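You operate a simulated robot arm through the tools that you are given. There is no shell and no other tool.

The job below is to be done with a simulated robot arm. You get a single attempt, and the scene is never put back.

Task
Brush off the pale dust and wipe up the dried slurry.
Fine: teal brush for the dust by the brown cup rack, purple wipe for the slurry by the ring peg; put both back. Set down upright: teal brush, purple wipe pad. What is to be rubbed or washed off counts as gone when no trace of it is left.

The check looks at the end state, three seconds after you hand in, the way a careful person would. Anything else that was tipped, shoved, dropped, spilled or broken makes it a failure.

Robot
A 7-joint arm with a two-finger parallel gripper, fixed in place. Base frame: the origin is on the floor under the middle of its stand, x ahead of it, y to its left, z up; the work surface is at about z = 0.76. Units: m, degrees, N and s.
With the tool pointing down near the work surface it reaches from about 0.44 to 0.92 m from the base axis. Its first joint turns from -143.0 to 143.0 degrees. Payload 3 kg.
The tool frame sits at the grasp point between the pads (the TCP): z along the fingers, y along the line on which they close. The tips reach 0.03 m beyond it. The gripper opens to 0.094 m. The fingers are 0.028 m wide and 0.01 m thick; the gripper's body (0.05 by 0.096 m) begins 0.055 m behind the TCP.
Orientation is told as [roll, pitch, yaw] about the base's x, y, z axes, in that order, counted from this pose: with the fingers straight down and closing along the base's y, the tool's x points along the base's -x, its y along +y and its z along -z.

Tools
- The arm moves only by the tool apply_moves. Its argument "rows" is a list of rows, each a list of 7 numbers: the finger opening in m, from 0 to 0.094, then the shift along the base's x, y, z in units of 50 mm (1.0 is 50 mm), then the turn, a rotation vector about the base's x, y, z in units of 8 degrees (1.0 is 8 degrees). In form: [[claw, tx, ty, tz, rx, ry, rz], ...]. A call has 1 to 20 rows; each row shifts and turns the commanded pose from where the row before left it. A call with a number of a shift or a turn outside -1 to 1 is refused whole. Each row takes 0.2 s and may step no farther than 0.05 m and 8.6 degrees from the row before; otherwise, or with a gripper value out of range, the whole call is refused. A pose out of reach is approached as far as the arm can. The call stops where the force on the tool passes 40 N (or 10 N more than at its start, if that is more) or the arm is blocked; 0.2 s more then pass. Each finger travels about 0.072 m/s and halts on what it meets, pressing with about 25 N; the grip force reading is that of the motor and also rises with nothing between the fingers. The clock runs only during rows and for 0.2 s after the last one: add rows that do not move to give the fingers time. It gives the time, the measured TCP pose, the force on the tool (base axes), the opening and the grip force at its end, in the units of the frame above (readings bear some noise), with the torque about the TCP (base axes, N m) and any sound that the robot's microphone picked up.
- Cameras (640 x 400 px; columns grow to the right, rows downward): "scene" is fixed at [0.3996, 0.65, 1.3504]; the picture's right is [-0.92, -0.40, 0.00], its down [-0.37, 0.86, -0.34] and it looks along [0.13, -0.31, -0.94] (base axes); focal length 214 px, centre (320, 200). "wrist" rides on the gripper at [0.076, 0.014, -0.103] in the tool frame; the picture's right is [-0.18, 0.98, 0.00], its down [-0.75, -0.14, -0.64] and it looks along [-0.63, -0.12, 0.77] (tool axes); focal length 243 px, centre (320, 200). There is no depth. A picture from a camera that has moved, and an enlarged one, comes with that camera's place and axes in the base frame and with its lens.
- camera(camera): a new picture of that camera. The clock stands still meanwhile.
- zoom(camera, box): a new picture of the part [left, top, right, bottom] of that camera's present view, enlarged. The clock stands still meanwhile.
- close_job(): hands the job in; it is judged then, once.

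Places have to be worked out from the pictures, the camera data and where the tool is seen. Open the gripper and draw the arm clear of the work before you hand the job in, unless the task says otherwise.

The tools are called after ">>>" by a JSON object that holds its "op" and its "data". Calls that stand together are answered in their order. apply_moves: Moves the arm, as the interface text tells. Its arguments: {"type":"object","properties":{"rows":{"type":"array"}},"required":["rows"]} The other tools are called the same way: camera (camera) takes a picture; zoom (camera, box) takes an enlarged picture of a part of a camera's view; close_job () hands the job in.

At the start:

```text
clock: 0.0
position: [0.3007, 0.4846, 1.0316]
ee_rot: [0.0, -0.1, 0.0]
ft_force: [0.5, 0.4, 0.0]
torque: [-0.02, 0.0, -0.03]
gripper_width: 0.094
gripper_force: 0.0
```

scene: 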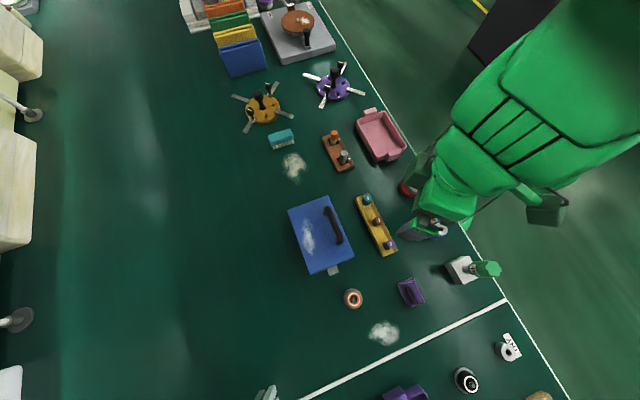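
wrist: 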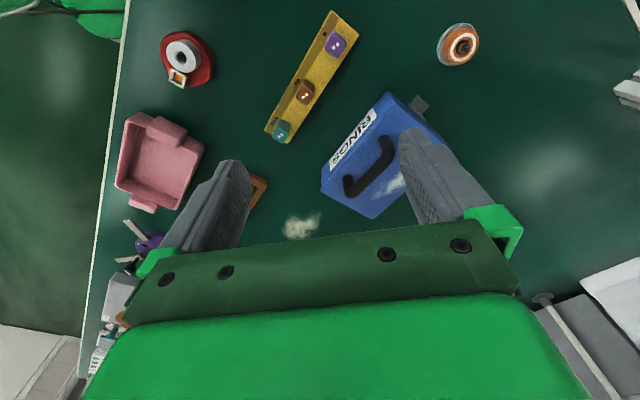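

I'll start by taking closer looks at the scene to identify the brush, wipe, stains and the surrounding obstacles.

>>> {"op": "zoom", "data": {"camera": "scene", "box": [220, 60, 420, 185]}}

>>> {"op": "zoom", "data": {"camera": "scene", "box": [320, 250, 520, 375]}}

>>> {"op": "zoom", "data": {"camera": "scene", "box": [260, 170, 460, 295]}}

>>> {"op": "zoom", "data": {"camera": "scene", "box": [340, 310, 484, 400]}}

```text
3.20 times, centred on (320, 122) of scene
camera zoom: at [0.3996, 0.65, 1.3504], right [-0.92, -0.4, 0.0], down [-0.37, 0.86, -0.34], along [0.13, -0.31, -0.94], focal length 686 px, centre (320, 448)
```

zoom: 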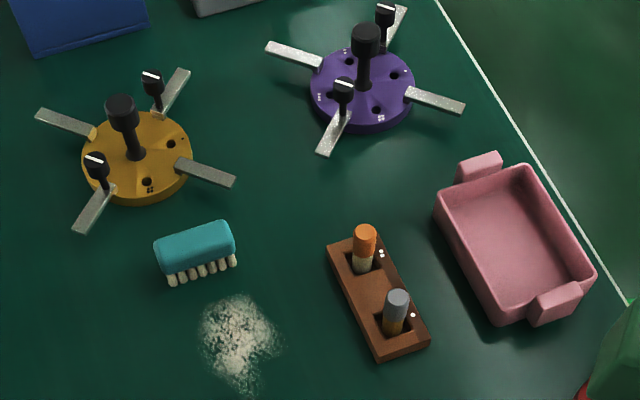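

```text
3.20 times, centred on (420, 312) of scene
camera zoom: at [0.3996, 0.65, 1.3504], right [-0.92, -0.4, 0.0], down [-0.37, 0.86, -0.34], along [0.13, -0.31, -0.94], focal length 686 px, centre (0, -160)
```

zoom: 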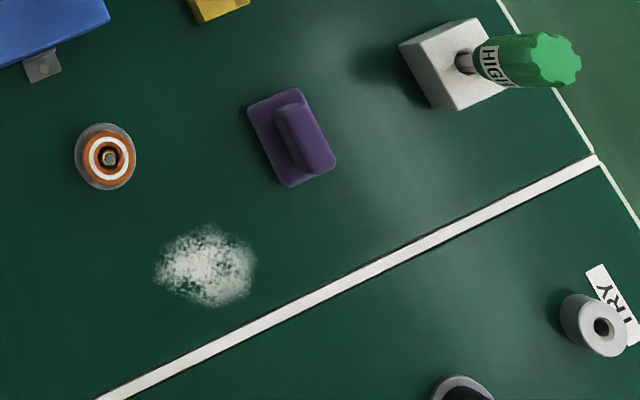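

```text
3.20 times, centred on (360, 232) of scene
camera zoom: at [0.3996, 0.65, 1.3504], right [-0.92, -0.4, 0.0], down [-0.37, 0.86, -0.34], along [0.13, -0.31, -0.94], focal length 686 px, centre (192, 96)
```

zoom: 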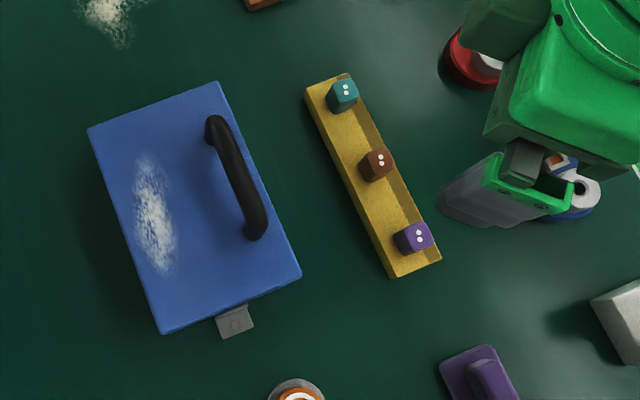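

```text
4.44 times, centred on (412, 355) of scene
camera zoom: at [0.3996, 0.65, 1.3504], right [-0.92, -0.4, 0.0], down [-0.37, 0.86, -0.34], along [0.13, -0.31, -0.94], focal length 953 px, centre (-89, -489)
```

zoom: 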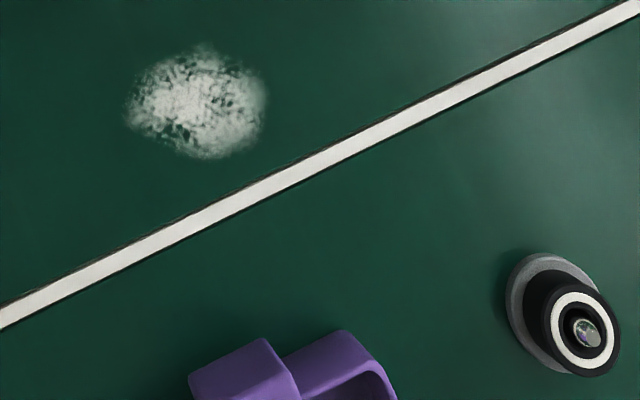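

The scene shows the teal brush near (0.68, 0.32), dust near (0.60, 0.38), the purple wipe near (0.175, 0.593) and slurry near (0.207, 0.705). A smear also shows on the blue box lid, so I zoom in on it and the dust with the wrist camera before moving.

>>> {"op": "zoom", "data": {"camera": "wrist", "box": [240, 60, 480, 250]}}

>>> {"op": "zoom", "data": {"camera": "scene", "box": [270, 185, 370, 285]}}

>>> {"op": "zoom", "data": {"camera": "scene", "box": [250, 110, 330, 190]}}

```text
2.11 times, centred on (360, 155) of wrist
camera zoom: at [0.2234, 0.5009, 1.1331], right [0.18, 0.98, 0.0], down [0.75, -0.14, 0.64], along [0.63, -0.12, -0.77], focal length 511 px, centre (236, 295)
```

zoom: 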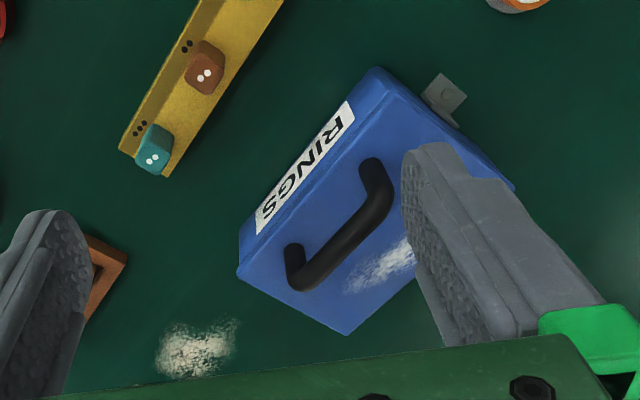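

```text
4.00 times, centred on (320, 235) of scene
camera zoom: at [0.3996, 0.65, 1.3504], right [-0.92, -0.4, 0.0], down [-0.37, 0.86, -0.34], along [0.13, -0.31, -0.94], focal length 858 px, centre (320, 60)
```

zoom: 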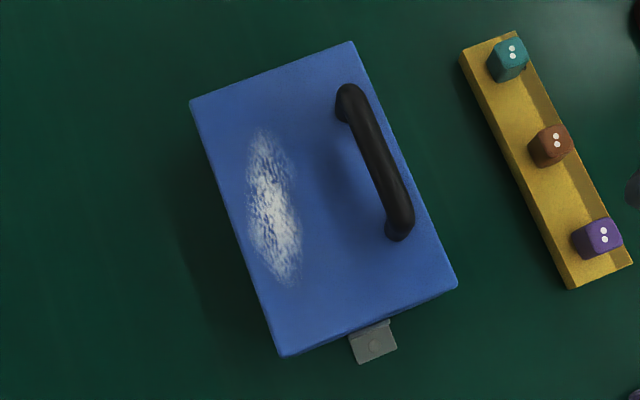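

```text
5.00 times, centred on (290, 150) of scene
camera zoom: at [0.3996, 0.65, 1.3504], right [-0.92, -0.4, 0.0], down [-0.37, 0.86, -0.34], along [0.13, -0.31, -0.94], focal length 1072 px, centre (470, 450)
```

zoom: 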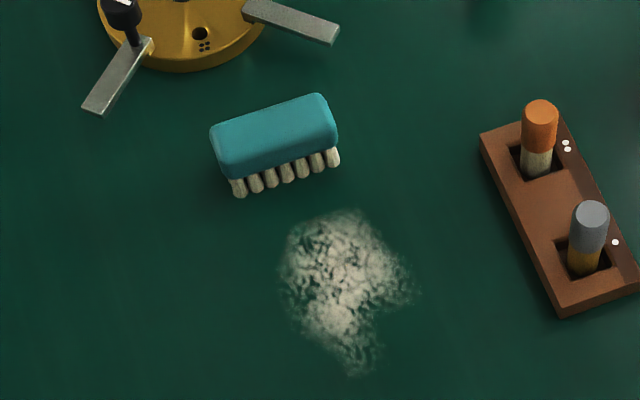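

The lid smear sits on the RINGS box and isn't among the spots named, so I leave it alone. I'll move the tool high up to view the brush and dust closer with the wrist camera.

>>> {"op": "apply_moves", "data": {"rows": [[0.094, 0.7, -0.45, 0, 0, 0, 0], [0.094, 0.7, -0.45, 0, 0, 0, 0], [0.094, 0.7, -0.45, 0, 0, 0, 0], [0.094, 0.7, -0.45, 0, 0, 0, 0], [0.094, 0, 0, 0, 0, 0, 0]]}}

>>> {"op": "camera", "data": {"camera": "wrist"}}

>>> {"op": "camera", "data": {"camera": "scene"}}

```text
clock: 1.2
position: [0.4398, 0.3942, 1.0297]
ee_rot: [-0.1, 0.0, 0.0]
ft_force: [-1.1, -0.4, -0.1]
torque: [0.01, -0.01, 0.03]
gripper_width: 0.0941
gripper_force: 0.0
```

```text
taken
camera wrist: at [0.3631, 0.4101, 1.1333], right [0.18, 0.98, 0.0], down [0.75, -0.14, 0.64], along [0.63, -0.12, -0.77], focal length 243 px, centre (320, 200)
```

wrist: 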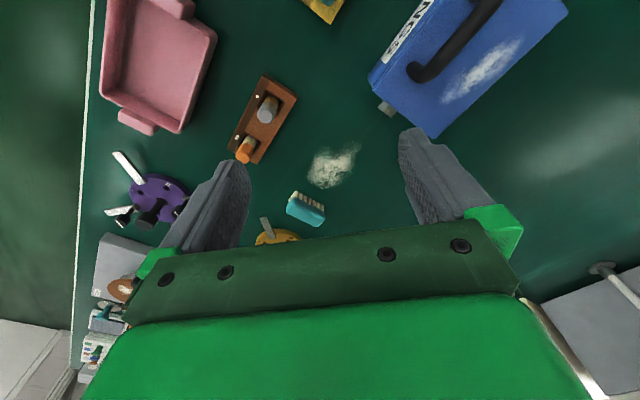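

```text
taken
```

scene: 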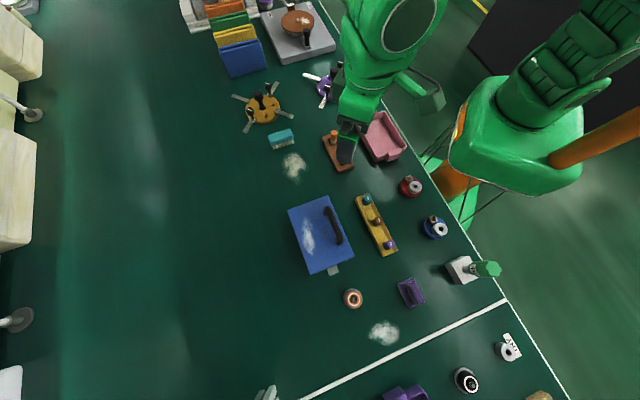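

The wrist view now shows the brush and dust; I zoom in to fix their size and place.

>>> {"op": "zoom", "data": {"camera": "wrist", "box": [220, 130, 420, 255]}}

```text
3.20 times, centred on (320, 192) of wrist
camera zoom: at [0.3631, 0.4101, 1.1333], right [0.18, 0.98, 0.0], down [0.75, -0.14, 0.64], along [0.63, -0.12, -0.77], focal length 776 px, centre (320, 224)
```

zoom: 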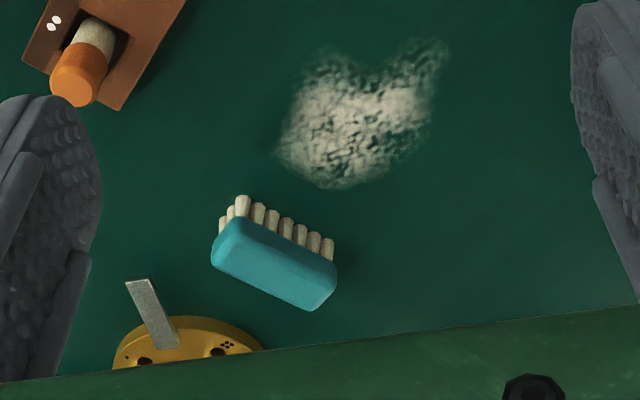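

Both views agree: brush centre ≈ (0.669, 0.325), long axis ≈ 44° from x, about 0.07 × 0.028 m, top ≈ 0.80; dust spans x 0.55–0.645, y 0.335–0.445. I go above the brush with yaw +44° so the fingers close across its width.

>>> {"op": "apply_moves", "data": {"rows": [[0.094, 0.763, -0.23, 0, 0, 0, 0.917], [0.094, 0.763, -0.23, 0, 0, 0, 0.917], [0.094, 0.763, -0.23, 0, 0, 0, 0.917], [0.07, 0.763, -0.23, 0, 0, 0, 0.917], [0.07, 0.763, -0.23, 0, 0, 0, 0.917], [0.07, 0.763, -0.23, 0, 0, 0, 0.917], [0.07, 0, 0, -0.8, 0, 0, 0], [0.07, 0, 0, -0.8, 0, 0, 0], [0.07, 0, 0, -0.8, 0, 0, 0], [0.07, 0, 0, 0, 0, 0, 0]]}}

>>> {"op": "camera", "data": {"camera": "wrist"}}

>>> {"op": "zoom", "data": {"camera": "scene", "box": [220, 60, 420, 185]}}

```text
clock: 3.4
position: [0.669, 0.3252, 0.9105]
ee_rot: [0.0, 0.0, 44.0]
ft_force: [0.3, 0.8, 0.2]
torque: [-0.02, 0.03, 0.01]
gripper_width: 0.07
gripper_force: 0.1
```

```text
taken
camera wrist: at [0.6041, 0.2844, 1.012], right [-0.55, 0.83, 0.0], down [0.64, 0.42, 0.64], along [0.54, 0.35, -0.77], focal length 243 px, centre (320, 200)
```

wrist: 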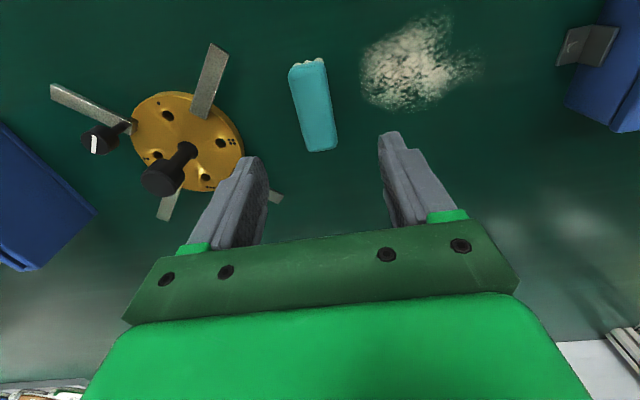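

```text
3.20 times, centred on (320, 122) of scene
camera zoom: at [0.3996, 0.65, 1.3504], right [-0.92, -0.4, 0.0], down [-0.37, 0.86, -0.34], along [0.13, -0.31, -0.94], focal length 686 px, centre (320, 448)
```

zoom: 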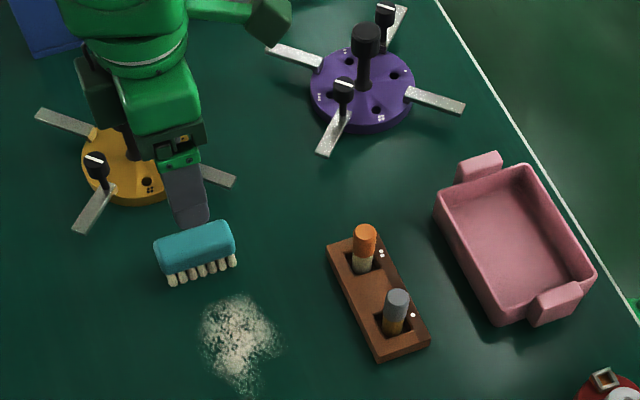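

The brush appears nearly centred under the fingers and aligned; I zoom in to measure the residual offset.

>>> {"op": "zoom", "data": {"camera": "wrist", "box": [256, 40, 384, 120]}}

>>> {"op": "zoom", "data": {"camera": "wrist", "box": [256, 90, 384, 170]}}

```text
5.00 times, centred on (320, 80) of wrist
camera zoom: at [0.6041, 0.2844, 1.012], right [-0.55, 0.83, 0.0], down [0.64, 0.42, 0.64], along [0.54, 0.35, -0.77], focal length 1213 px, centre (320, 800)
```

zoom: 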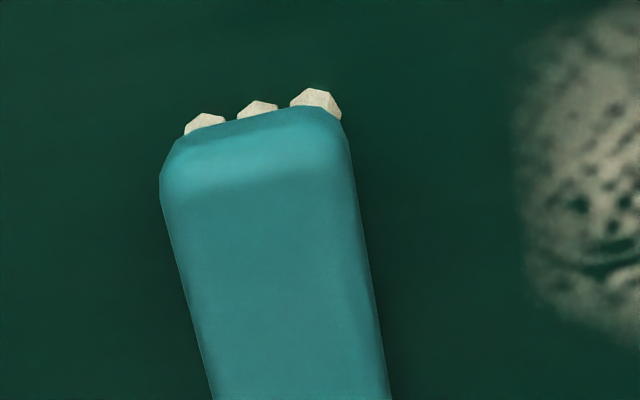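

```text
5.00 times, centred on (320, 130) of wrist
camera zoom: at [0.6041, 0.2844, 1.012], right [-0.55, 0.83, 0.0], down [0.64, 0.42, 0.64], along [0.54, 0.35, -0.77], focal length 1213 px, centre (320, 550)
```

zoom: 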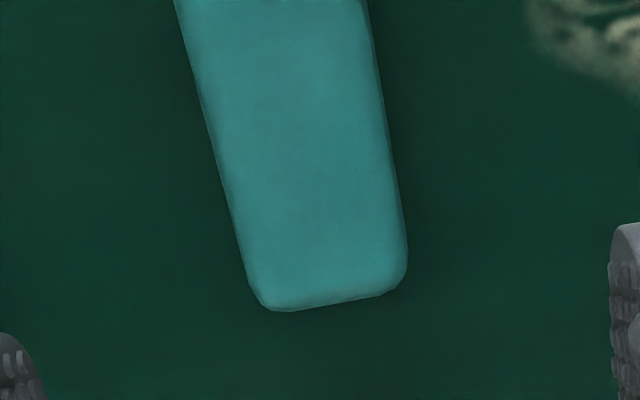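

The brush is offset about 3.6 mm toward (+x, −y); I correct that and descend to TCP z ≈ 0.797 with the fingers open on either side.

>>> {"op": "apply_moves", "data": {"rows": [[0.07, 0.04, -0.06, 0, 0, 0, 0], [0.07, 0, 0, -0.6, 0, 0, 0], [0.07, 0, 0, -0.6, 0, 0, 0], [0.07, 0, 0, -0.6, 0, 0, 0], [0.07, 0, 0, -0.3, 0, 0, 0], [0.07, 0, 0, -0.15, 0, 0, 0], [0.07, 0, 0, 0, 0, 0, 0]]}}

>>> {"op": "camera", "data": {"camera": "wrist"}}

>>> {"op": "zoom", "data": {"camera": "scene", "box": [220, 80, 348, 160]}}

```text
clock: 5.0
position: [0.6721, 0.3228, 0.7995]
ee_rot: [0.0, 0.0, 43.9]
ft_force: [0.4, -0.2, -0.3]
torque: [-0.01, -0.01, 0.02]
gripper_width: 0.0701
gripper_force: 0.0
```

```text
taken
camera wrist: at [0.6061, 0.282, 0.9021], right [-0.55, 0.83, 0.0], down [0.64, 0.42, 0.64], along [0.54, 0.35, -0.77], focal length 243 px, centre (320, 200)
```

wrist: 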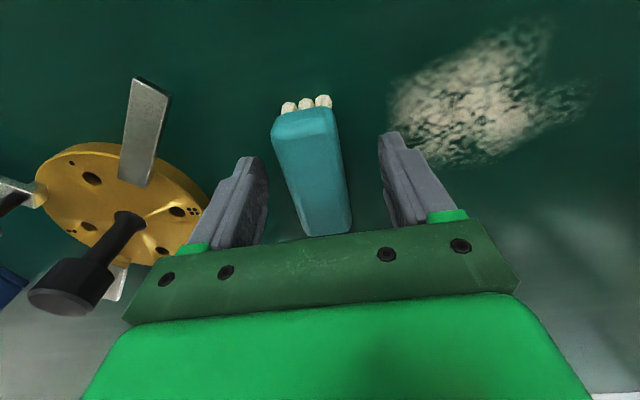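

```text
5.00 times, centred on (284, 120) of scene
camera zoom: at [0.3996, 0.65, 1.3504], right [-0.92, -0.4, 0.0], down [-0.37, 0.86, -0.34], along [0.13, -0.31, -0.94], focal length 1072 px, centre (500, 600)
```

zoom: 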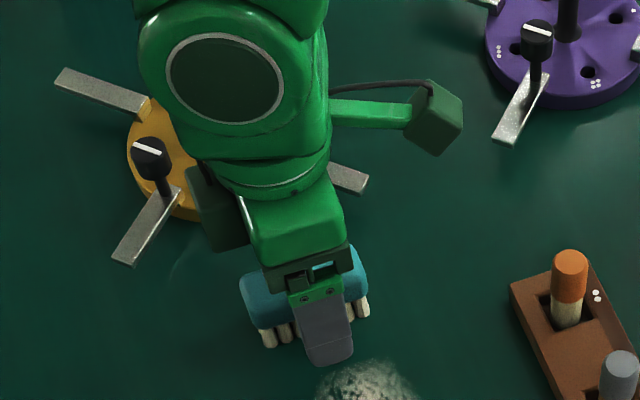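

The fingers straddle the brush evenly. I close on it and check the opening and the grip.

>>> {"op": "apply_moves", "data": {"rows": [[0.0, 0, 0, 0, 0, 0, 0], [0.0, 0, 0, 0, 0, 0, 0], [0.0, 0, 0, 0, 0, 0, 0], [0.0, 0, 0, 0, 0, 0, 0]]}}

>>> {"op": "camera", "data": {"camera": "wrist"}}

```text
clock: 6.0
position: [0.6713, 0.3227, 0.7999]
ee_rot: [0.0, 0.0, 44.1]
ft_force: [1.1, 0.7, 1.2]
torque: [0.04, -0.04, 0.03]
gripper_width: 0.0355
gripper_force: 24.5
```

```text
taken
camera wrist: at [0.606, 0.2821, 0.9021], right [-0.55, 0.83, 0.0], down [0.64, 0.42, 0.64], along [0.54, 0.35, -0.77], focal length 243 px, centre (320, 200)
```

wrist: 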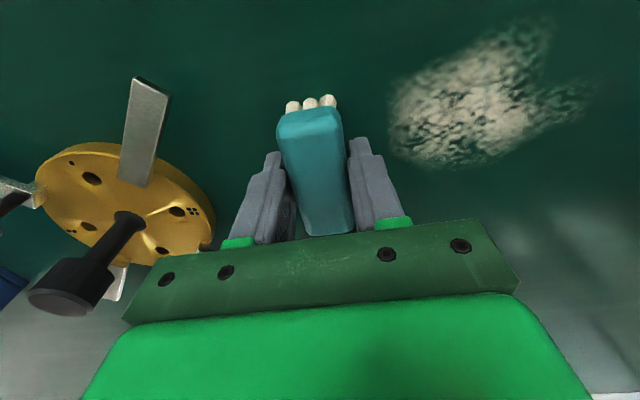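

Gripped at 0.0355 m opening (grasp pose 0.671, 0.322, 0.800). I lift a little to verify that the brush follows.

>>> {"op": "apply_moves", "data": {"rows": [[0.0, 0, 0, 0.3, 0, 0, 0], [0.0, 0, 0, 0.3, 0, 0, 0], [0.0, 0, 0, 0, 0, 0, 0]]}}

>>> {"op": "zoom", "data": {"camera": "scene", "box": [220, 80, 348, 160]}}

>>> {"op": "camera", "data": {"camera": "wrist"}}

```text
clock: 6.8
position: [0.6709, 0.3235, 0.8287]
ee_rot: [0.0, 0.0, 44.0]
ft_force: [0.7, 0.0, 0.0]
torque: [-0.02, -0.01, 0.02]
gripper_width: 0.0357
gripper_force: 25.0
```

```text
5.00 times, centred on (284, 120) of scene
camera zoom: at [0.3996, 0.65, 1.3504], right [-0.92, -0.4, 0.0], down [-0.37, 0.86, -0.34], along [0.13, -0.31, -0.94], focal length 1072 px, centre (500, 600)
```

zoom: 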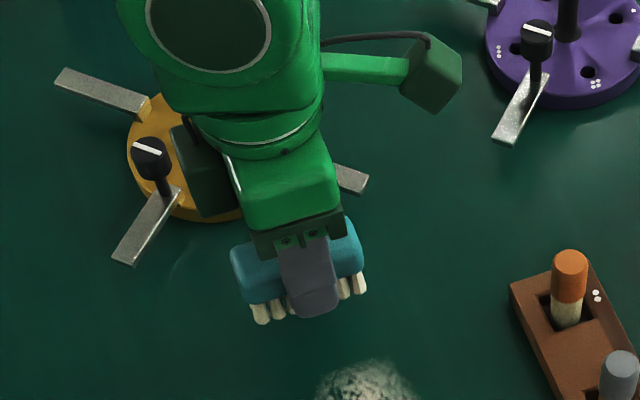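

```text
taken
camera wrist: at [0.6053, 0.2823, 0.9313], right [-0.55, 0.83, 0.0], down [0.64, 0.42, 0.64], along [0.54, 0.35, -0.77], focal length 243 px, centre (320, 200)
```

wrist: 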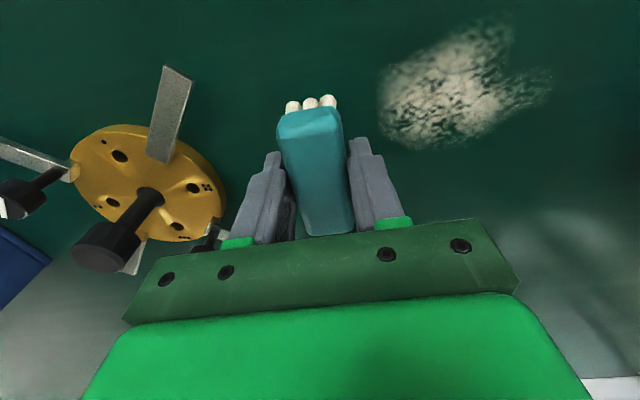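

The brush is lifted and steady. I shift to the start of the first stroke (just beyond the dust's −y/+x edge) and lower gently to contact.

>>> {"op": "apply_moves", "data": {"rows": [[0.0, -0.49, 0.01, 0, 0, 0, 0], [0.0, -0.49, 0.01, 0, 0, 0, 0], [0.0, 0, 0, -0.3, 0, 0, 0], [0.0, 0, 0, -0.24, 0, 0, 0], [0.0, 0, 0, -0.06, 0, 0, 0], [0.0, 0, 0, 0, 0, 0, 0]]}}

>>> {"op": "apply_moves", "data": {"rows": [[0.0, 0, 0, -0.04, 0, 0, 0], [0.0, 0, 0, 0, 0, 0, 0]]}}

```text
clock: 8.2
position: [0.6218, 0.3248, 0.7989]
ee_rot: [0.0, -0.1, 44.0]
ft_force: [-2.4, -2.3, 18.8]
torque: [0.0, -0.04, 0.0]
gripper_width: 0.0359
gripper_force: 24.7
```

```text
clock: 8.8
position: [0.6213, 0.3248, 0.7976]
ee_rot: [0.1, -0.2, 44.0]
ft_force: [1.1, 3.8, 17.6]
torque: [0.1, -0.05, -0.02]
gripper_width: 0.0359
gripper_force: 24.9
```

Contact gives about 18 N, and going 2 mm lower didn't raise it, so the brush may slip in the fingers with more push. I back off 1 mm and read again.

>>> {"op": "apply_moves", "data": {"rows": [[0.0, 0, 0, 0.02, 0, 0, 0], [0.0, 0, 0, 0, 0, 0, 0]]}}

>>> {"op": "camera", "data": {"camera": "wrist"}}

```text
clock: 9.4
position: [0.6209, 0.3247, 0.7967]
ee_rot: [0.0, 0.1, 44.1]
ft_force: [0.6, 0.1, 3.7]
torque: [0.13, -0.14, 0.0]
gripper_width: 0.0357
gripper_force: 24.5
```

```text
taken
camera wrist: at [0.5564, 0.2826, 0.8992], right [-0.55, 0.83, 0.0], down [0.64, 0.42, 0.64], along [0.54, 0.35, -0.77], focal length 243 px, centre (320, 200)
```

wrist: 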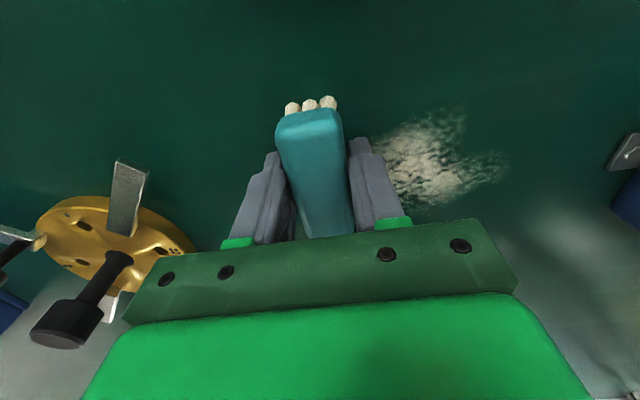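

Now only about 4 N of press — good. I make the first stroke across the dust (toward −x, +y), stopping short of the blue box, then look.

>>> {"op": "apply_moves", "data": {"rows": [[0.0, -0.278, 0.288, 0, 0, 0, 0], [0.0, -0.278, 0.288, 0, 0, 0, 0], [0.0, -0.278, 0.288, 0, 0, 0, 0], [0.0, -0.278, 0.288, 0, 0, 0, 0], [0.0, -0.278, 0.288, 0, 0, 0, 0], [0.0, -0.278, 0.288, 0, 0, 0, 0], [0.0, -0.278, 0.288, 0, 0, 0, 0], [0.0, 0, 0, 0, 0, 0, 0]]}}

>>> {"op": "camera", "data": {"camera": "wrist"}}

>>> {"op": "zoom", "data": {"camera": "scene", "box": [240, 100, 400, 200]}}

```text
clock: 11.2
position: [0.5265, 0.4254, 0.7965]
ee_rot: [0.1, 0.0, 44.0]
ft_force: [1.9, -4.3, 15.1]
torque: [-0.05, -0.04, 0.0]
gripper_width: 0.0357
gripper_force: 24.9
```

```text
taken
camera wrist: at [0.4603, 0.3839, 0.8989], right [-0.55, 0.83, 0.0], down [0.64, 0.42, 0.64], along [0.54, 0.35, -0.77], focal length 243 px, centre (320, 200)
```

wrist: 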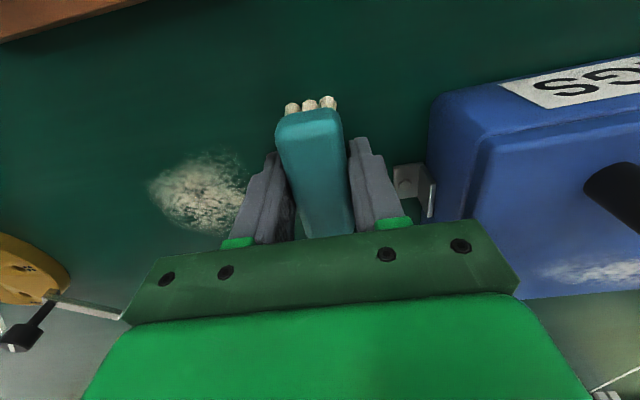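

```text
4.00 times, centred on (320, 150) of scene
camera zoom: at [0.3996, 0.65, 1.3504], right [-0.92, -0.4, 0.0], down [-0.37, 0.86, -0.34], along [0.13, -0.31, -0.94], focal length 858 px, centre (320, 400)
```

zoom: 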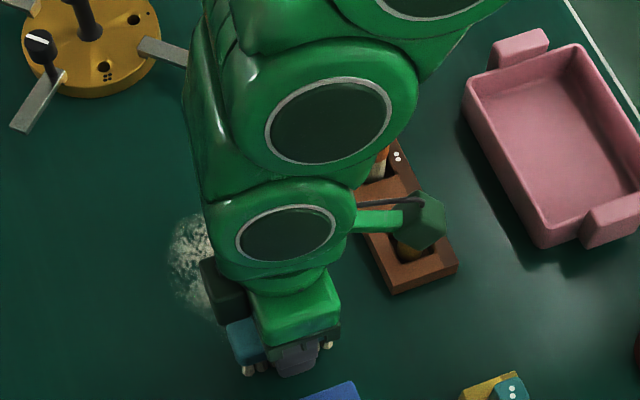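

The stroke cleared part of the dust; a tab on the box lies ~16 mm beyond the near finger so I go no farther that way. I shift along the brush's length by 4 cm and stroke back.

>>> {"op": "apply_moves", "data": {"rows": [[0.0, 0.288, 0.278, 0, 0, 0, 0], [0.0, 0.288, 0.278, 0, 0, 0, 0], [0.0, 0.278, -0.288, 0, 0, 0, 0], [0.0, 0.278, -0.288, 0, 0, 0, 0], [0.0, 0.278, -0.288, 0, 0, 0, 0], [0.0, 0.278, -0.288, 0, 0, 0, 0], [0.0, 0.278, -0.288, 0, 0, 0, 0], [0.0, 0.278, -0.288, 0, 0, 0, 0], [0.0, 0.278, -0.288, 0, 0, 0, 0], [0.0, 0, 0, 0, 0, 0, 0]]}}

>>> {"op": "camera", "data": {"camera": "wrist"}}

>>> {"op": "zoom", "data": {"camera": "scene", "box": [240, 100, 400, 200]}}

```text
clock: 13.4
position: [0.6508, 0.3516, 0.7979]
ee_rot: [0.1, 0.0, 44.1]
ft_force: [-0.5, -0.4, -0.3]
torque: [-0.02, -0.01, -0.02]
gripper_width: 0.0356
gripper_force: 24.7
```

```text
taken
camera wrist: at [0.586, 0.3109, 0.8995], right [-0.55, 0.83, 0.0], down [0.64, 0.42, 0.64], along [0.54, 0.35, -0.77], focal length 243 px, centre (320, 200)
```

wrist: 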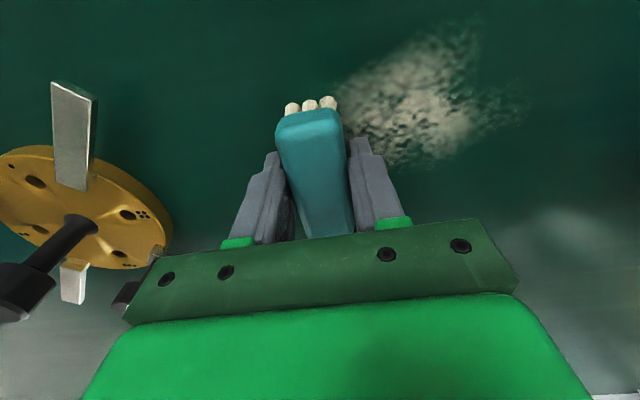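

```text
4.00 times, centred on (320, 150) of scene
camera zoom: at [0.3996, 0.65, 1.3504], right [-0.92, -0.4, 0.0], down [-0.37, 0.86, -0.34], along [0.13, -0.31, -0.94], focal length 858 px, centre (320, 400)
```

zoom: 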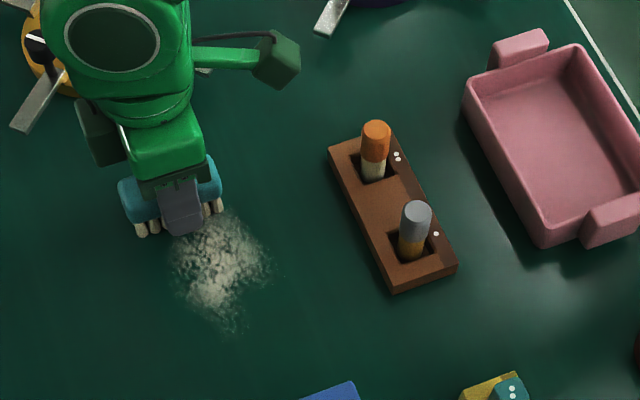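

The dust has faded but much remains, and the force now reads ~0, so contact was lost during the return. I lower 1.5 mm, check the press, and continue.

>>> {"op": "apply_moves", "data": {"rows": [[0.0, 0, 0, -0.03, 0, 0, 0], [0.0, 0, 0, 0, 0, 0, 0]]}}

```text
clock: 14.0
position: [0.6504, 0.353, 0.7966]
ee_rot: [0.0, -0.1, 44.0]
ft_force: [-3.0, -0.2, 14.8]
torque: [-0.06, 0.19, 0.02]
gripper_width: 0.0358
gripper_force: 25.4
```

About 15 N of press now. I stroke along this lane and back.

>>> {"op": "apply_moves", "data": {"rows": [[0.0, -0.278, 0.288, 0, 0, 0, 0], [0.0, -0.278, 0.288, 0, 0, 0, 0], [0.0, -0.278, 0.288, 0, 0, 0, 0], [0.0, -0.278, 0.288, 0, 0, 0, 0], [0.0, -0.278, 0.288, 0, 0, 0, 0], [0.0, -0.278, 0.288, 0, 0, 0, 0], [0.0, 0, 0, 0, 0, 0, 0]]}}

>>> {"op": "apply_moves", "data": {"rows": [[0.0, 0.278, -0.288, 0, 0, 0, 0], [0.0, 0.278, -0.288, 0, 0, 0, 0], [0.0, 0.278, -0.288, 0, 0, 0, 0], [0.0, 0.278, -0.288, 0, 0, 0, 0], [0.0, 0.278, -0.288, 0, 0, 0, 0], [0.0, 0.278, -0.288, 0, 0, 0, 0], [0.0, 0, 0, 0, 0, 0, 0]]}}

>>> {"op": "camera", "data": {"camera": "wrist"}}

>>> {"op": "zoom", "data": {"camera": "scene", "box": [240, 100, 400, 200]}}

```text
clock: 15.6
position: [0.5657, 0.4377, 0.7975]
ee_rot: [0.0, -0.1, 44.0]
ft_force: [0.0, 0.0, -0.2]
torque: [0.01, -0.01, -0.02]
gripper_width: 0.0357
gripper_force: 24.7
```

```text
clock: 17.2
position: [0.6509, 0.3505, 0.7973]
ee_rot: [0.0, 0.1, 44.0]
ft_force: [-0.4, 0.0, -1.3]
torque: [0.0, 0.0, 0.01]
gripper_width: 0.0357
gripper_force: 24.9
```

```text
taken
camera wrist: at [0.5857, 0.3095, 0.8984], right [-0.55, 0.83, 0.0], down [0.64, 0.42, 0.64], along [0.54, 0.35, -0.77], focal length 243 px, centre (320, 200)
```

wrist: 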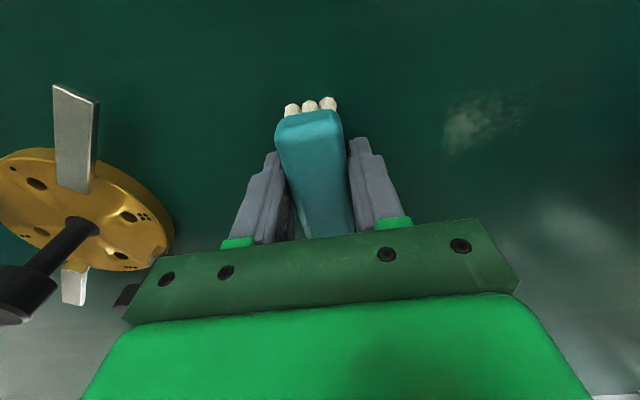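

```text
4.00 times, centred on (320, 150) of scene
camera zoom: at [0.3996, 0.65, 1.3504], right [-0.92, -0.4, 0.0], down [-0.37, 0.86, -0.34], along [0.13, -0.31, -0.94], focal length 858 px, centre (320, 400)
```

zoom: 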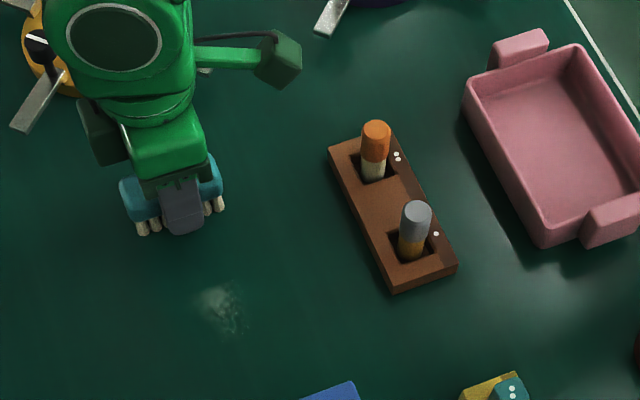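

Nearly all is gone; a faint trace remains near (0.575, 0.418). I move toward it, press a bit more and stroke locally.

>>> {"op": "apply_moves", "data": {"rows": [[0.0, -0.278, 0.288, 0, 0, 0, 0], [0.0, -0.278, 0.288, 0, 0, 0, 0], [0.0, -0.278, 0.288, 0, 0, 0, 0], [0.0, 0, 0, -0.03, 0, 0, 0], [0.0, 0, 0, 0, 0, 0, 0]]}}

>>> {"op": "apply_moves", "data": {"rows": [[0.0, -0.209, 0.216, 0, 0, 0, 0], [0.0, -0.209, 0.216, 0, 0, 0, 0], [0.0, -0.209, 0.216, 0, 0, 0, 0], [0.0, -0.209, 0.216, 0, 0, 0, 0], [0.0, -0.139, 0.144, 0, 0, 0, 0], [0.0, 0, 0, 0, 0, 0, 0]]}}

```text
clock: 18.4
position: [0.6089, 0.3947, 0.7954]
ee_rot: [0.0, -0.1, 44.0]
ft_force: [-1.3, -1.5, 11.7]
torque: [0.08, 0.08, 0.0]
gripper_width: 0.0357
gripper_force: 25.3
```

```text
clock: 19.8
position: [0.5605, 0.4447, 0.7947]
ee_rot: [0.0, -0.1, 44.1]
ft_force: [0.3, -0.5, 3.4]
torque: [0.14, -0.07, -0.02]
gripper_width: 0.0355
gripper_force: 24.5
```

Contact held through that stroke. I shift 2 cm along the brush's length the other way and stroke back, then look.

>>> {"op": "apply_moves", "data": {"rows": [[0.0, 0, 0, -0.01, 0, 0, 0], [0.0, -0.288, -0.278, 0, 0, 0, 0], [0.0, 0.209, -0.216, 0, 0, 0, 0], [0.0, 0.209, -0.216, 0, 0, 0, 0], [0.0, 0.209, -0.216, 0, 0, 0, 0], [0.0, 0.209, -0.216, 0, 0, 0, 0], [0.0, 0.209, -0.216, 0, 0, 0, 0], [0.0, 0.209, -0.216, 0, 0, 0, 0], [0.0, 0.209, -0.216, 0, 0, 0, 0], [0.0, 0, 0, 0, 0, 0, 0]]}}

>>> {"op": "camera", "data": {"camera": "wrist"}}

>>> {"op": "zoom", "data": {"camera": "scene", "box": [250, 120, 346, 180]}}

```text
clock: 22.0
position: [0.6206, 0.3557, 0.7926]
ee_rot: [0.0, 0.0, 44.1]
ft_force: [0.3, 0.6, 0.1]
torque: [0.0, 0.0, 0.03]
gripper_width: 0.0357
gripper_force: 24.7
```

```text
taken
camera wrist: at [0.5545, 0.3145, 0.8962], right [-0.55, 0.83, 0.0], down [0.64, 0.42, 0.64], along [0.54, 0.35, -0.77], focal length 243 px, centre (320, 200)
```

wrist: 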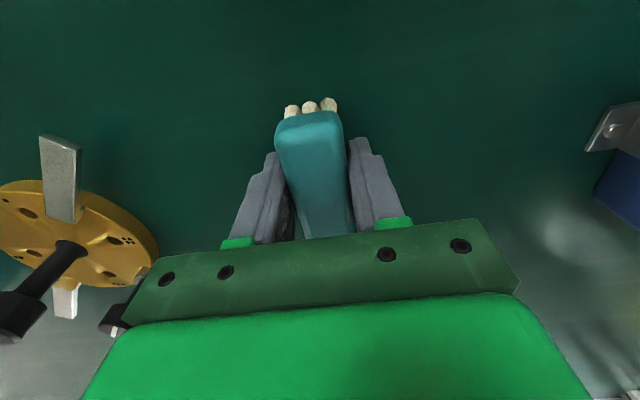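

```text
6.67 times, centred on (298, 150) of scene
camera zoom: at [0.3996, 0.65, 1.3504], right [-0.92, -0.4, 0.0], down [-0.37, 0.86, -0.34], along [0.13, -0.31, -0.94], focal length 1430 px, centre (467, 533)
```

zoom: 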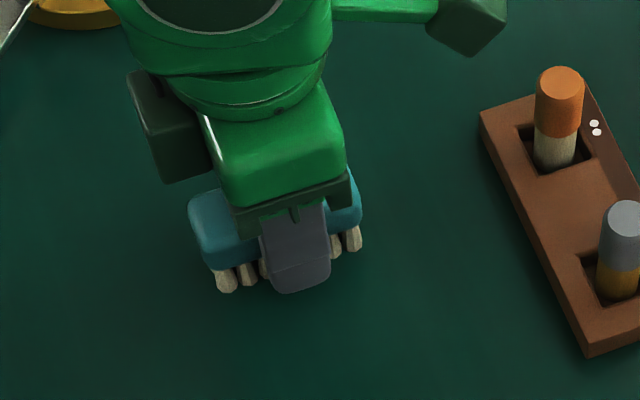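

No trace visible from here. I lift the brush 4 cm and move back above its original spot to get an unobstructed look at the cleaned patch.

>>> {"op": "apply_moves", "data": {"rows": [[0.0, 0, 0, 0.4, 0, 0, 0], [0.0, 0, 0, 0.4, 0, 0, 0], [0.0, 0.5, -0.33, 0, 0, 0, 0], [0.0, 0.5, -0.33, 0, 0, 0, 0], [0.0, 0, 0, 0, 0, 0, 0]]}}

>>> {"op": "camera", "data": {"camera": "wrist"}}

>>> {"op": "zoom", "data": {"camera": "scene", "box": [250, 130, 346, 190]}}

>>> {"op": "zoom", "data": {"camera": "wrist", "box": [340, 20, 580, 170]}}

```text
clock: 23.2
position: [0.6695, 0.3209, 0.8347]
ee_rot: [0.0, 0.0, 44.0]
ft_force: [-0.2, 0.2, -1.2]
torque: [0.0, -0.01, 0.02]
gripper_width: 0.0356
gripper_force: 24.9
```

```text
taken
camera wrist: at [0.6043, 0.2799, 0.9364], right [-0.55, 0.83, 0.0], down [0.64, 0.42, 0.64], along [0.54, 0.35, -0.77], focal length 243 px, centre (320, 200)
```

wrist: 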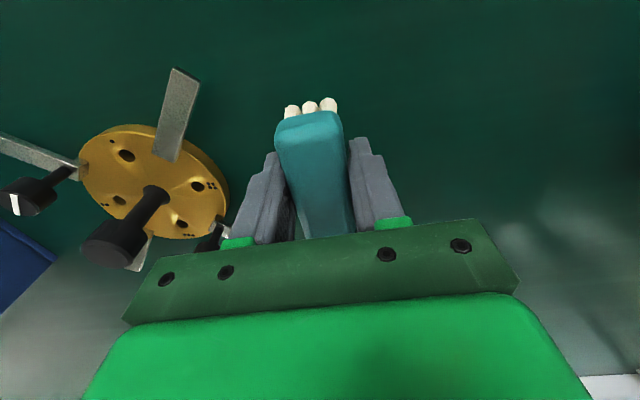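

```text
6.67 times, centred on (298, 160) of scene
camera zoom: at [0.3996, 0.65, 1.3504], right [-0.92, -0.4, 0.0], down [-0.37, 0.86, -0.34], along [0.13, -0.31, -0.94], focal length 1430 px, centre (467, 467)
```

zoom: 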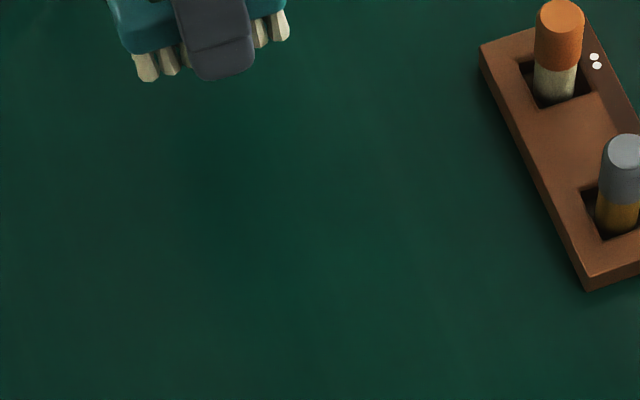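

```text
2.67 times, centred on (460, 95) of wrist
camera zoom: at [0.6043, 0.2799, 0.9364], right [-0.55, 0.83, 0.0], down [0.64, 0.42, 0.64], along [0.54, 0.35, -0.77], focal length 647 px, centre (-53, 480)
```

zoom: 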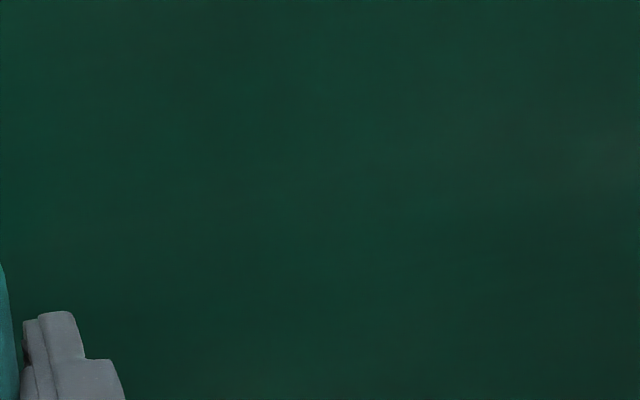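

The patch is clean in both views. I now set the brush back at its original place: small xy correction, then lower close to contact.

>>> {"op": "apply_moves", "data": {"rows": [[0.0, 0.04, 0.0, -0.3, 0, 0, 0], [0.0, 0, 0, -0.3, 0, 0, 0], [0.0, 0, 0, -0.1, 0, 0, 0], [0.0, 0, 0, -0.04, 0, 0, 0], [0.0, 0, 0, 0, 0, 0, 0]]}}

```text
clock: 24.4
position: [0.6706, 0.322, 0.7964]
ee_rot: [0.0, 0.0, 43.9]
ft_force: [-1.1, -0.5, -0.3]
torque: [0.01, 0.0, 0.01]
gripper_width: 0.0357
gripper_force: 24.9
```

Not yet touching; I lower in 1 mm steps.

>>> {"op": "apply_moves", "data": {"rows": [[0.0, 0, 0, -0.02, 0, 0, 0], [0.0, 0, 0, 0, 0, 0, 0]]}}

>>> {"op": "apply_moves", "data": {"rows": [[0.0, 0, 0, -0.02, 0, 0, 0], [0.0, 0, 0, 0, 0, 0, 0]]}}

```text
clock: 25.0
position: [0.671, 0.3242, 0.797]
ee_rot: [0.0, 0.0, 44.0]
ft_force: [-0.2, 0.1, -0.6]
torque: [0.02, -0.01, -0.01]
gripper_width: 0.0358
gripper_force: 24.6
```

```text
clock: 25.6
position: [0.6718, 0.3223, 0.7946]
ee_rot: [0.0, 0.0, 44.0]
ft_force: [0.1, 0.1, -0.9]
torque: [0.04, -0.01, -0.01]
gripper_width: 0.0358
gripper_force: 25.3
```

>>> {"op": "apply_moves", "data": {"rows": [[0.0, 0, 0, -0.02, 0, 0, 0], [0.0, 0, 0, 0, 0, 0, 0]]}}

>>> {"op": "zoom", "data": {"camera": "scene", "box": [240, 110, 336, 170]}}

```text
clock: 26.2
position: [0.6697, 0.3226, 0.7947]
ee_rot: [0.0, 0.0, 44.0]
ft_force: [0.0, -0.5, -0.6]
torque: [0.02, 0.03, 0.04]
gripper_width: 0.0357
gripper_force: 24.6
```

```text
6.67 times, centred on (288, 140) of scene
camera zoom: at [0.3996, 0.65, 1.3504], right [-0.92, -0.4, 0.0], down [-0.37, 0.86, -0.34], along [0.13, -0.31, -0.94], focal length 1430 px, centre (533, 600)
```

zoom: 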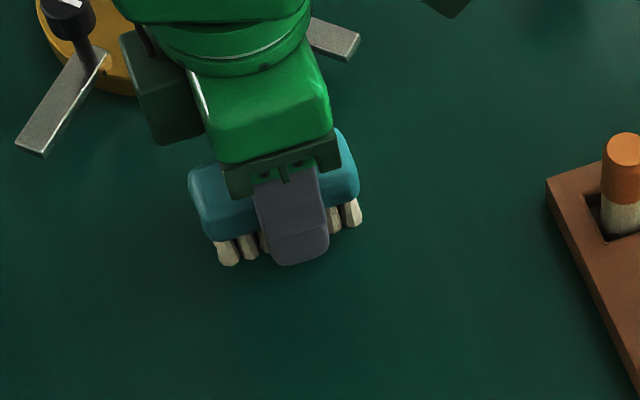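

Still no contact force at z ≈ 0.794, so I go down another 1 mm and read the force.

>>> {"op": "apply_moves", "data": {"rows": [[0.0, 0, 0, -0.02, 0, 0, 0], [0.0, 0, 0, 0, 0, 0, 0]]}}

```text
clock: 26.8
position: [0.671, 0.3224, 0.7937]
ee_rot: [0.1, 0.1, 44.1]
ft_force: [-1.2, -3.7, 18.2]
torque: [-0.09, 0.09, -0.01]
gripper_width: 0.036
gripper_force: 24.9
```

Contact reached (18 N). I back off half a millimetre, open the fingers to release the brush, and check before rising.

>>> {"op": "apply_moves", "data": {"rows": [[0.0, 0, 0, 0.01, 0, 0, 0], [0.0, 0, 0, 0, 0, 0, 0], [0.07, 0, 0, 0, 0, 0, 0], [0.07, 0, 0, 0, 0, 0, 0], [0.07, 0, 0, 0, 0, 0, 0]]}}

>>> {"op": "camera", "data": {"camera": "wrist"}}

```text
clock: 28.0
position: [0.671, 0.3239, 0.7937]
ee_rot: [0.0, 0.0, 44.0]
ft_force: [0.0, 0.2, 0.4]
torque: [-0.01, -0.01, 0.01]
gripper_width: 0.07
gripper_force: 0.1
```

```text
taken
camera wrist: at [0.6055, 0.2818, 0.896], right [-0.55, 0.83, 0.0], down [0.64, 0.42, 0.64], along [0.54, 0.35, -0.77], focal length 243 px, centre (320, 200)
```

wrist: 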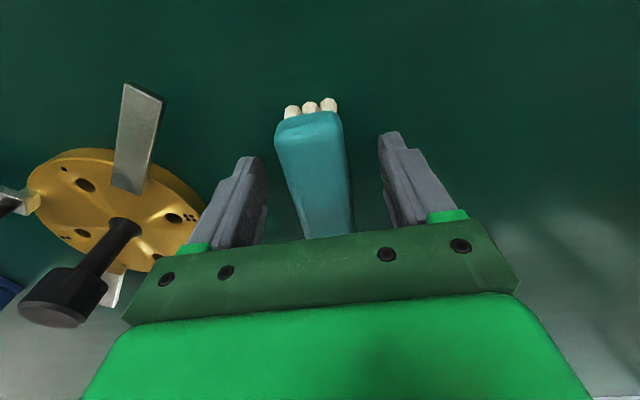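

The brush stands free between the open fingers. I rise straight up and inspect the brush and the cleaned patch.

>>> {"op": "apply_moves", "data": {"rows": [[0.07, 0, 0, 0.4, 0, 0, 0], [0.07, 0, 0, 0.9, 0, 0, 0], [0.07, 0, 0, 0.9, 0, 0, 0], [0.07, 0, 0, 0.9, 0, 0, 0], [0.07, 0, 0, 0.9, 0, 0, 0], [0.07, -0.7, 0.4, 0, 0, 0, 0], [0.07, -0.8, 0.5, 0, 0, 0, 0], [0.07, -0.8, 0.5, 0, 0, 0, 0], [0.07, -0.8, 0.5, 0, 0, 0, 0], [0.07, 0, 0, 0, 0, 0, 0]]}}

>>> {"op": "camera", "data": {"camera": "wrist"}}

>>> {"op": "camera", "data": {"camera": "scene"}}

>>> {"op": "zoom", "data": {"camera": "scene", "box": [220, 60, 420, 185]}}

>>> {"op": "zoom", "data": {"camera": "scene", "box": [250, 130, 346, 190]}}

```text
clock: 30.2
position: [0.5168, 0.4162, 0.9947]
ee_rot: [-0.1, -0.1, 44.0]
ft_force: [-0.2, -0.7, -0.8]
torque: [-0.01, -0.01, -0.03]
gripper_width: 0.0698
gripper_force: 0.1
```

```text
taken
camera wrist: at [0.4511, 0.3756, 1.0969], right [-0.55, 0.83, 0.0], down [0.64, 0.42, 0.64], along [0.54, 0.35, -0.77], focal length 243 px, centre (320, 200)
```

wrist: 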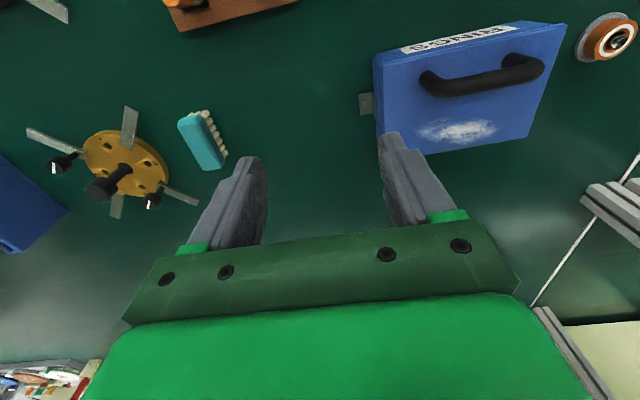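

```text
taken
```

scene: 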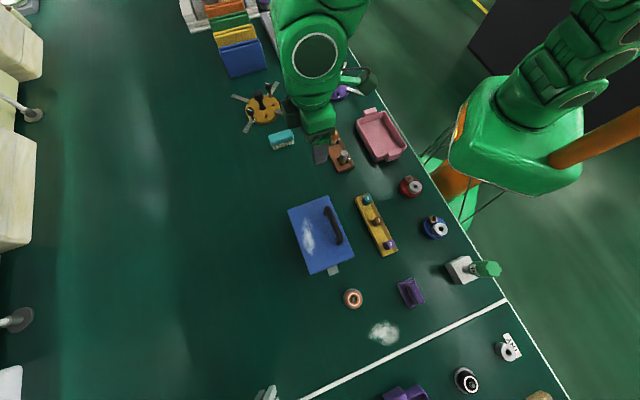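

```text
3.20 times, centred on (320, 122) of scene
camera zoom: at [0.3996, 0.65, 1.3504], right [-0.92, -0.4, 0.0], down [-0.37, 0.86, -0.34], along [0.13, -0.31, -0.94], focal length 686 px, centre (320, 448)
```

zoom: 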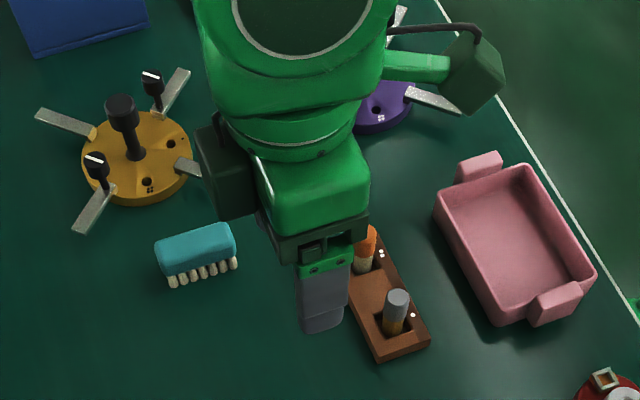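

```text
6.67 times, centred on (298, 160) of scene
camera zoom: at [0.3996, 0.65, 1.3504], right [-0.92, -0.4, 0.0], down [-0.37, 0.86, -0.34], along [0.13, -0.31, -0.94], focal length 1430 px, centre (467, 467)
```

zoom: 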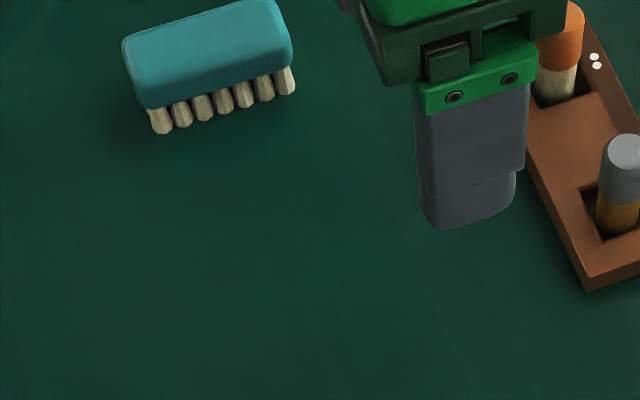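

The brush is upright in its place and the dust patch is clean. Next is the purple wipe: its long axis lies near 135° from x and its ridge runs along it, so I travel high to above (0.175, 0.593) while turning to yaw 135°.

>>> {"op": "apply_moves", "data": {"rows": [[0.07, -0.57, 0.295, 0, 0, 0, 0.948], [0.07, -0.57, 0.295, 0, 0, 0, 0.948], [0.07, -0.57, 0.295, 0, 0, 0, 0.948], [0.07, -0.57, 0.295, 0, 0, 0, 0.948], [0.07, -0.57, 0.295, 0, 0, 0, 0.948], [0.07, -0.57, 0.295, 0, 0, 0, 0.948], [0.07, -0.57, 0.295, 0, 0, 0, 0.948], [0.07, -0.57, 0.295, 0, 0, 0, 0.948], [0.07, -0.57, 0.295, 0, 0, 0, 0.948], [0.07, -0.57, 0.295, 0, 0, 0, 0.948], [0.07, -0.57, 0.295, 0, 0, 0, 0.948], [0.07, -0.57, 0.295, 0, 0, 0, 0.948], [0.07, 0, 0, 0, 0, 0, 0]]}}

>>> {"op": "camera", "data": {"camera": "wrist"}}

>>> {"op": "camera", "data": {"camera": "scene"}}

```text
clock: 33.0
position: [0.173, 0.5972, 0.9951]
ee_rot: [0.0, -0.1, 135.1]
ft_force: [-0.2, -0.1, 0.7]
torque: [0.03, 0.01, 0.01]
gripper_width: 0.0702
gripper_force: 0.1
```

```text
taken
camera wrist: at [0.2168, 0.5338, 1.0977], right [-0.82, -0.57, 0.0], down [-0.43, 0.63, 0.64], along [-0.36, 0.53, -0.77], focal length 243 px, centre (320, 200)
```

wrist: 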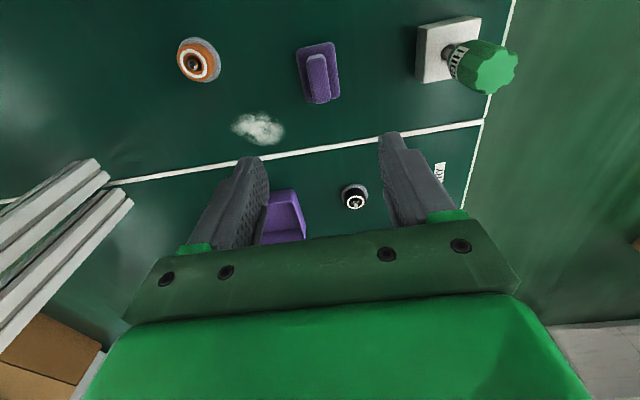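

```text
taken
```

scene: 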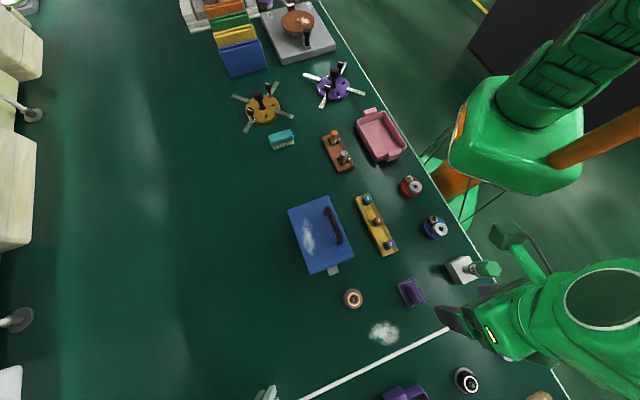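

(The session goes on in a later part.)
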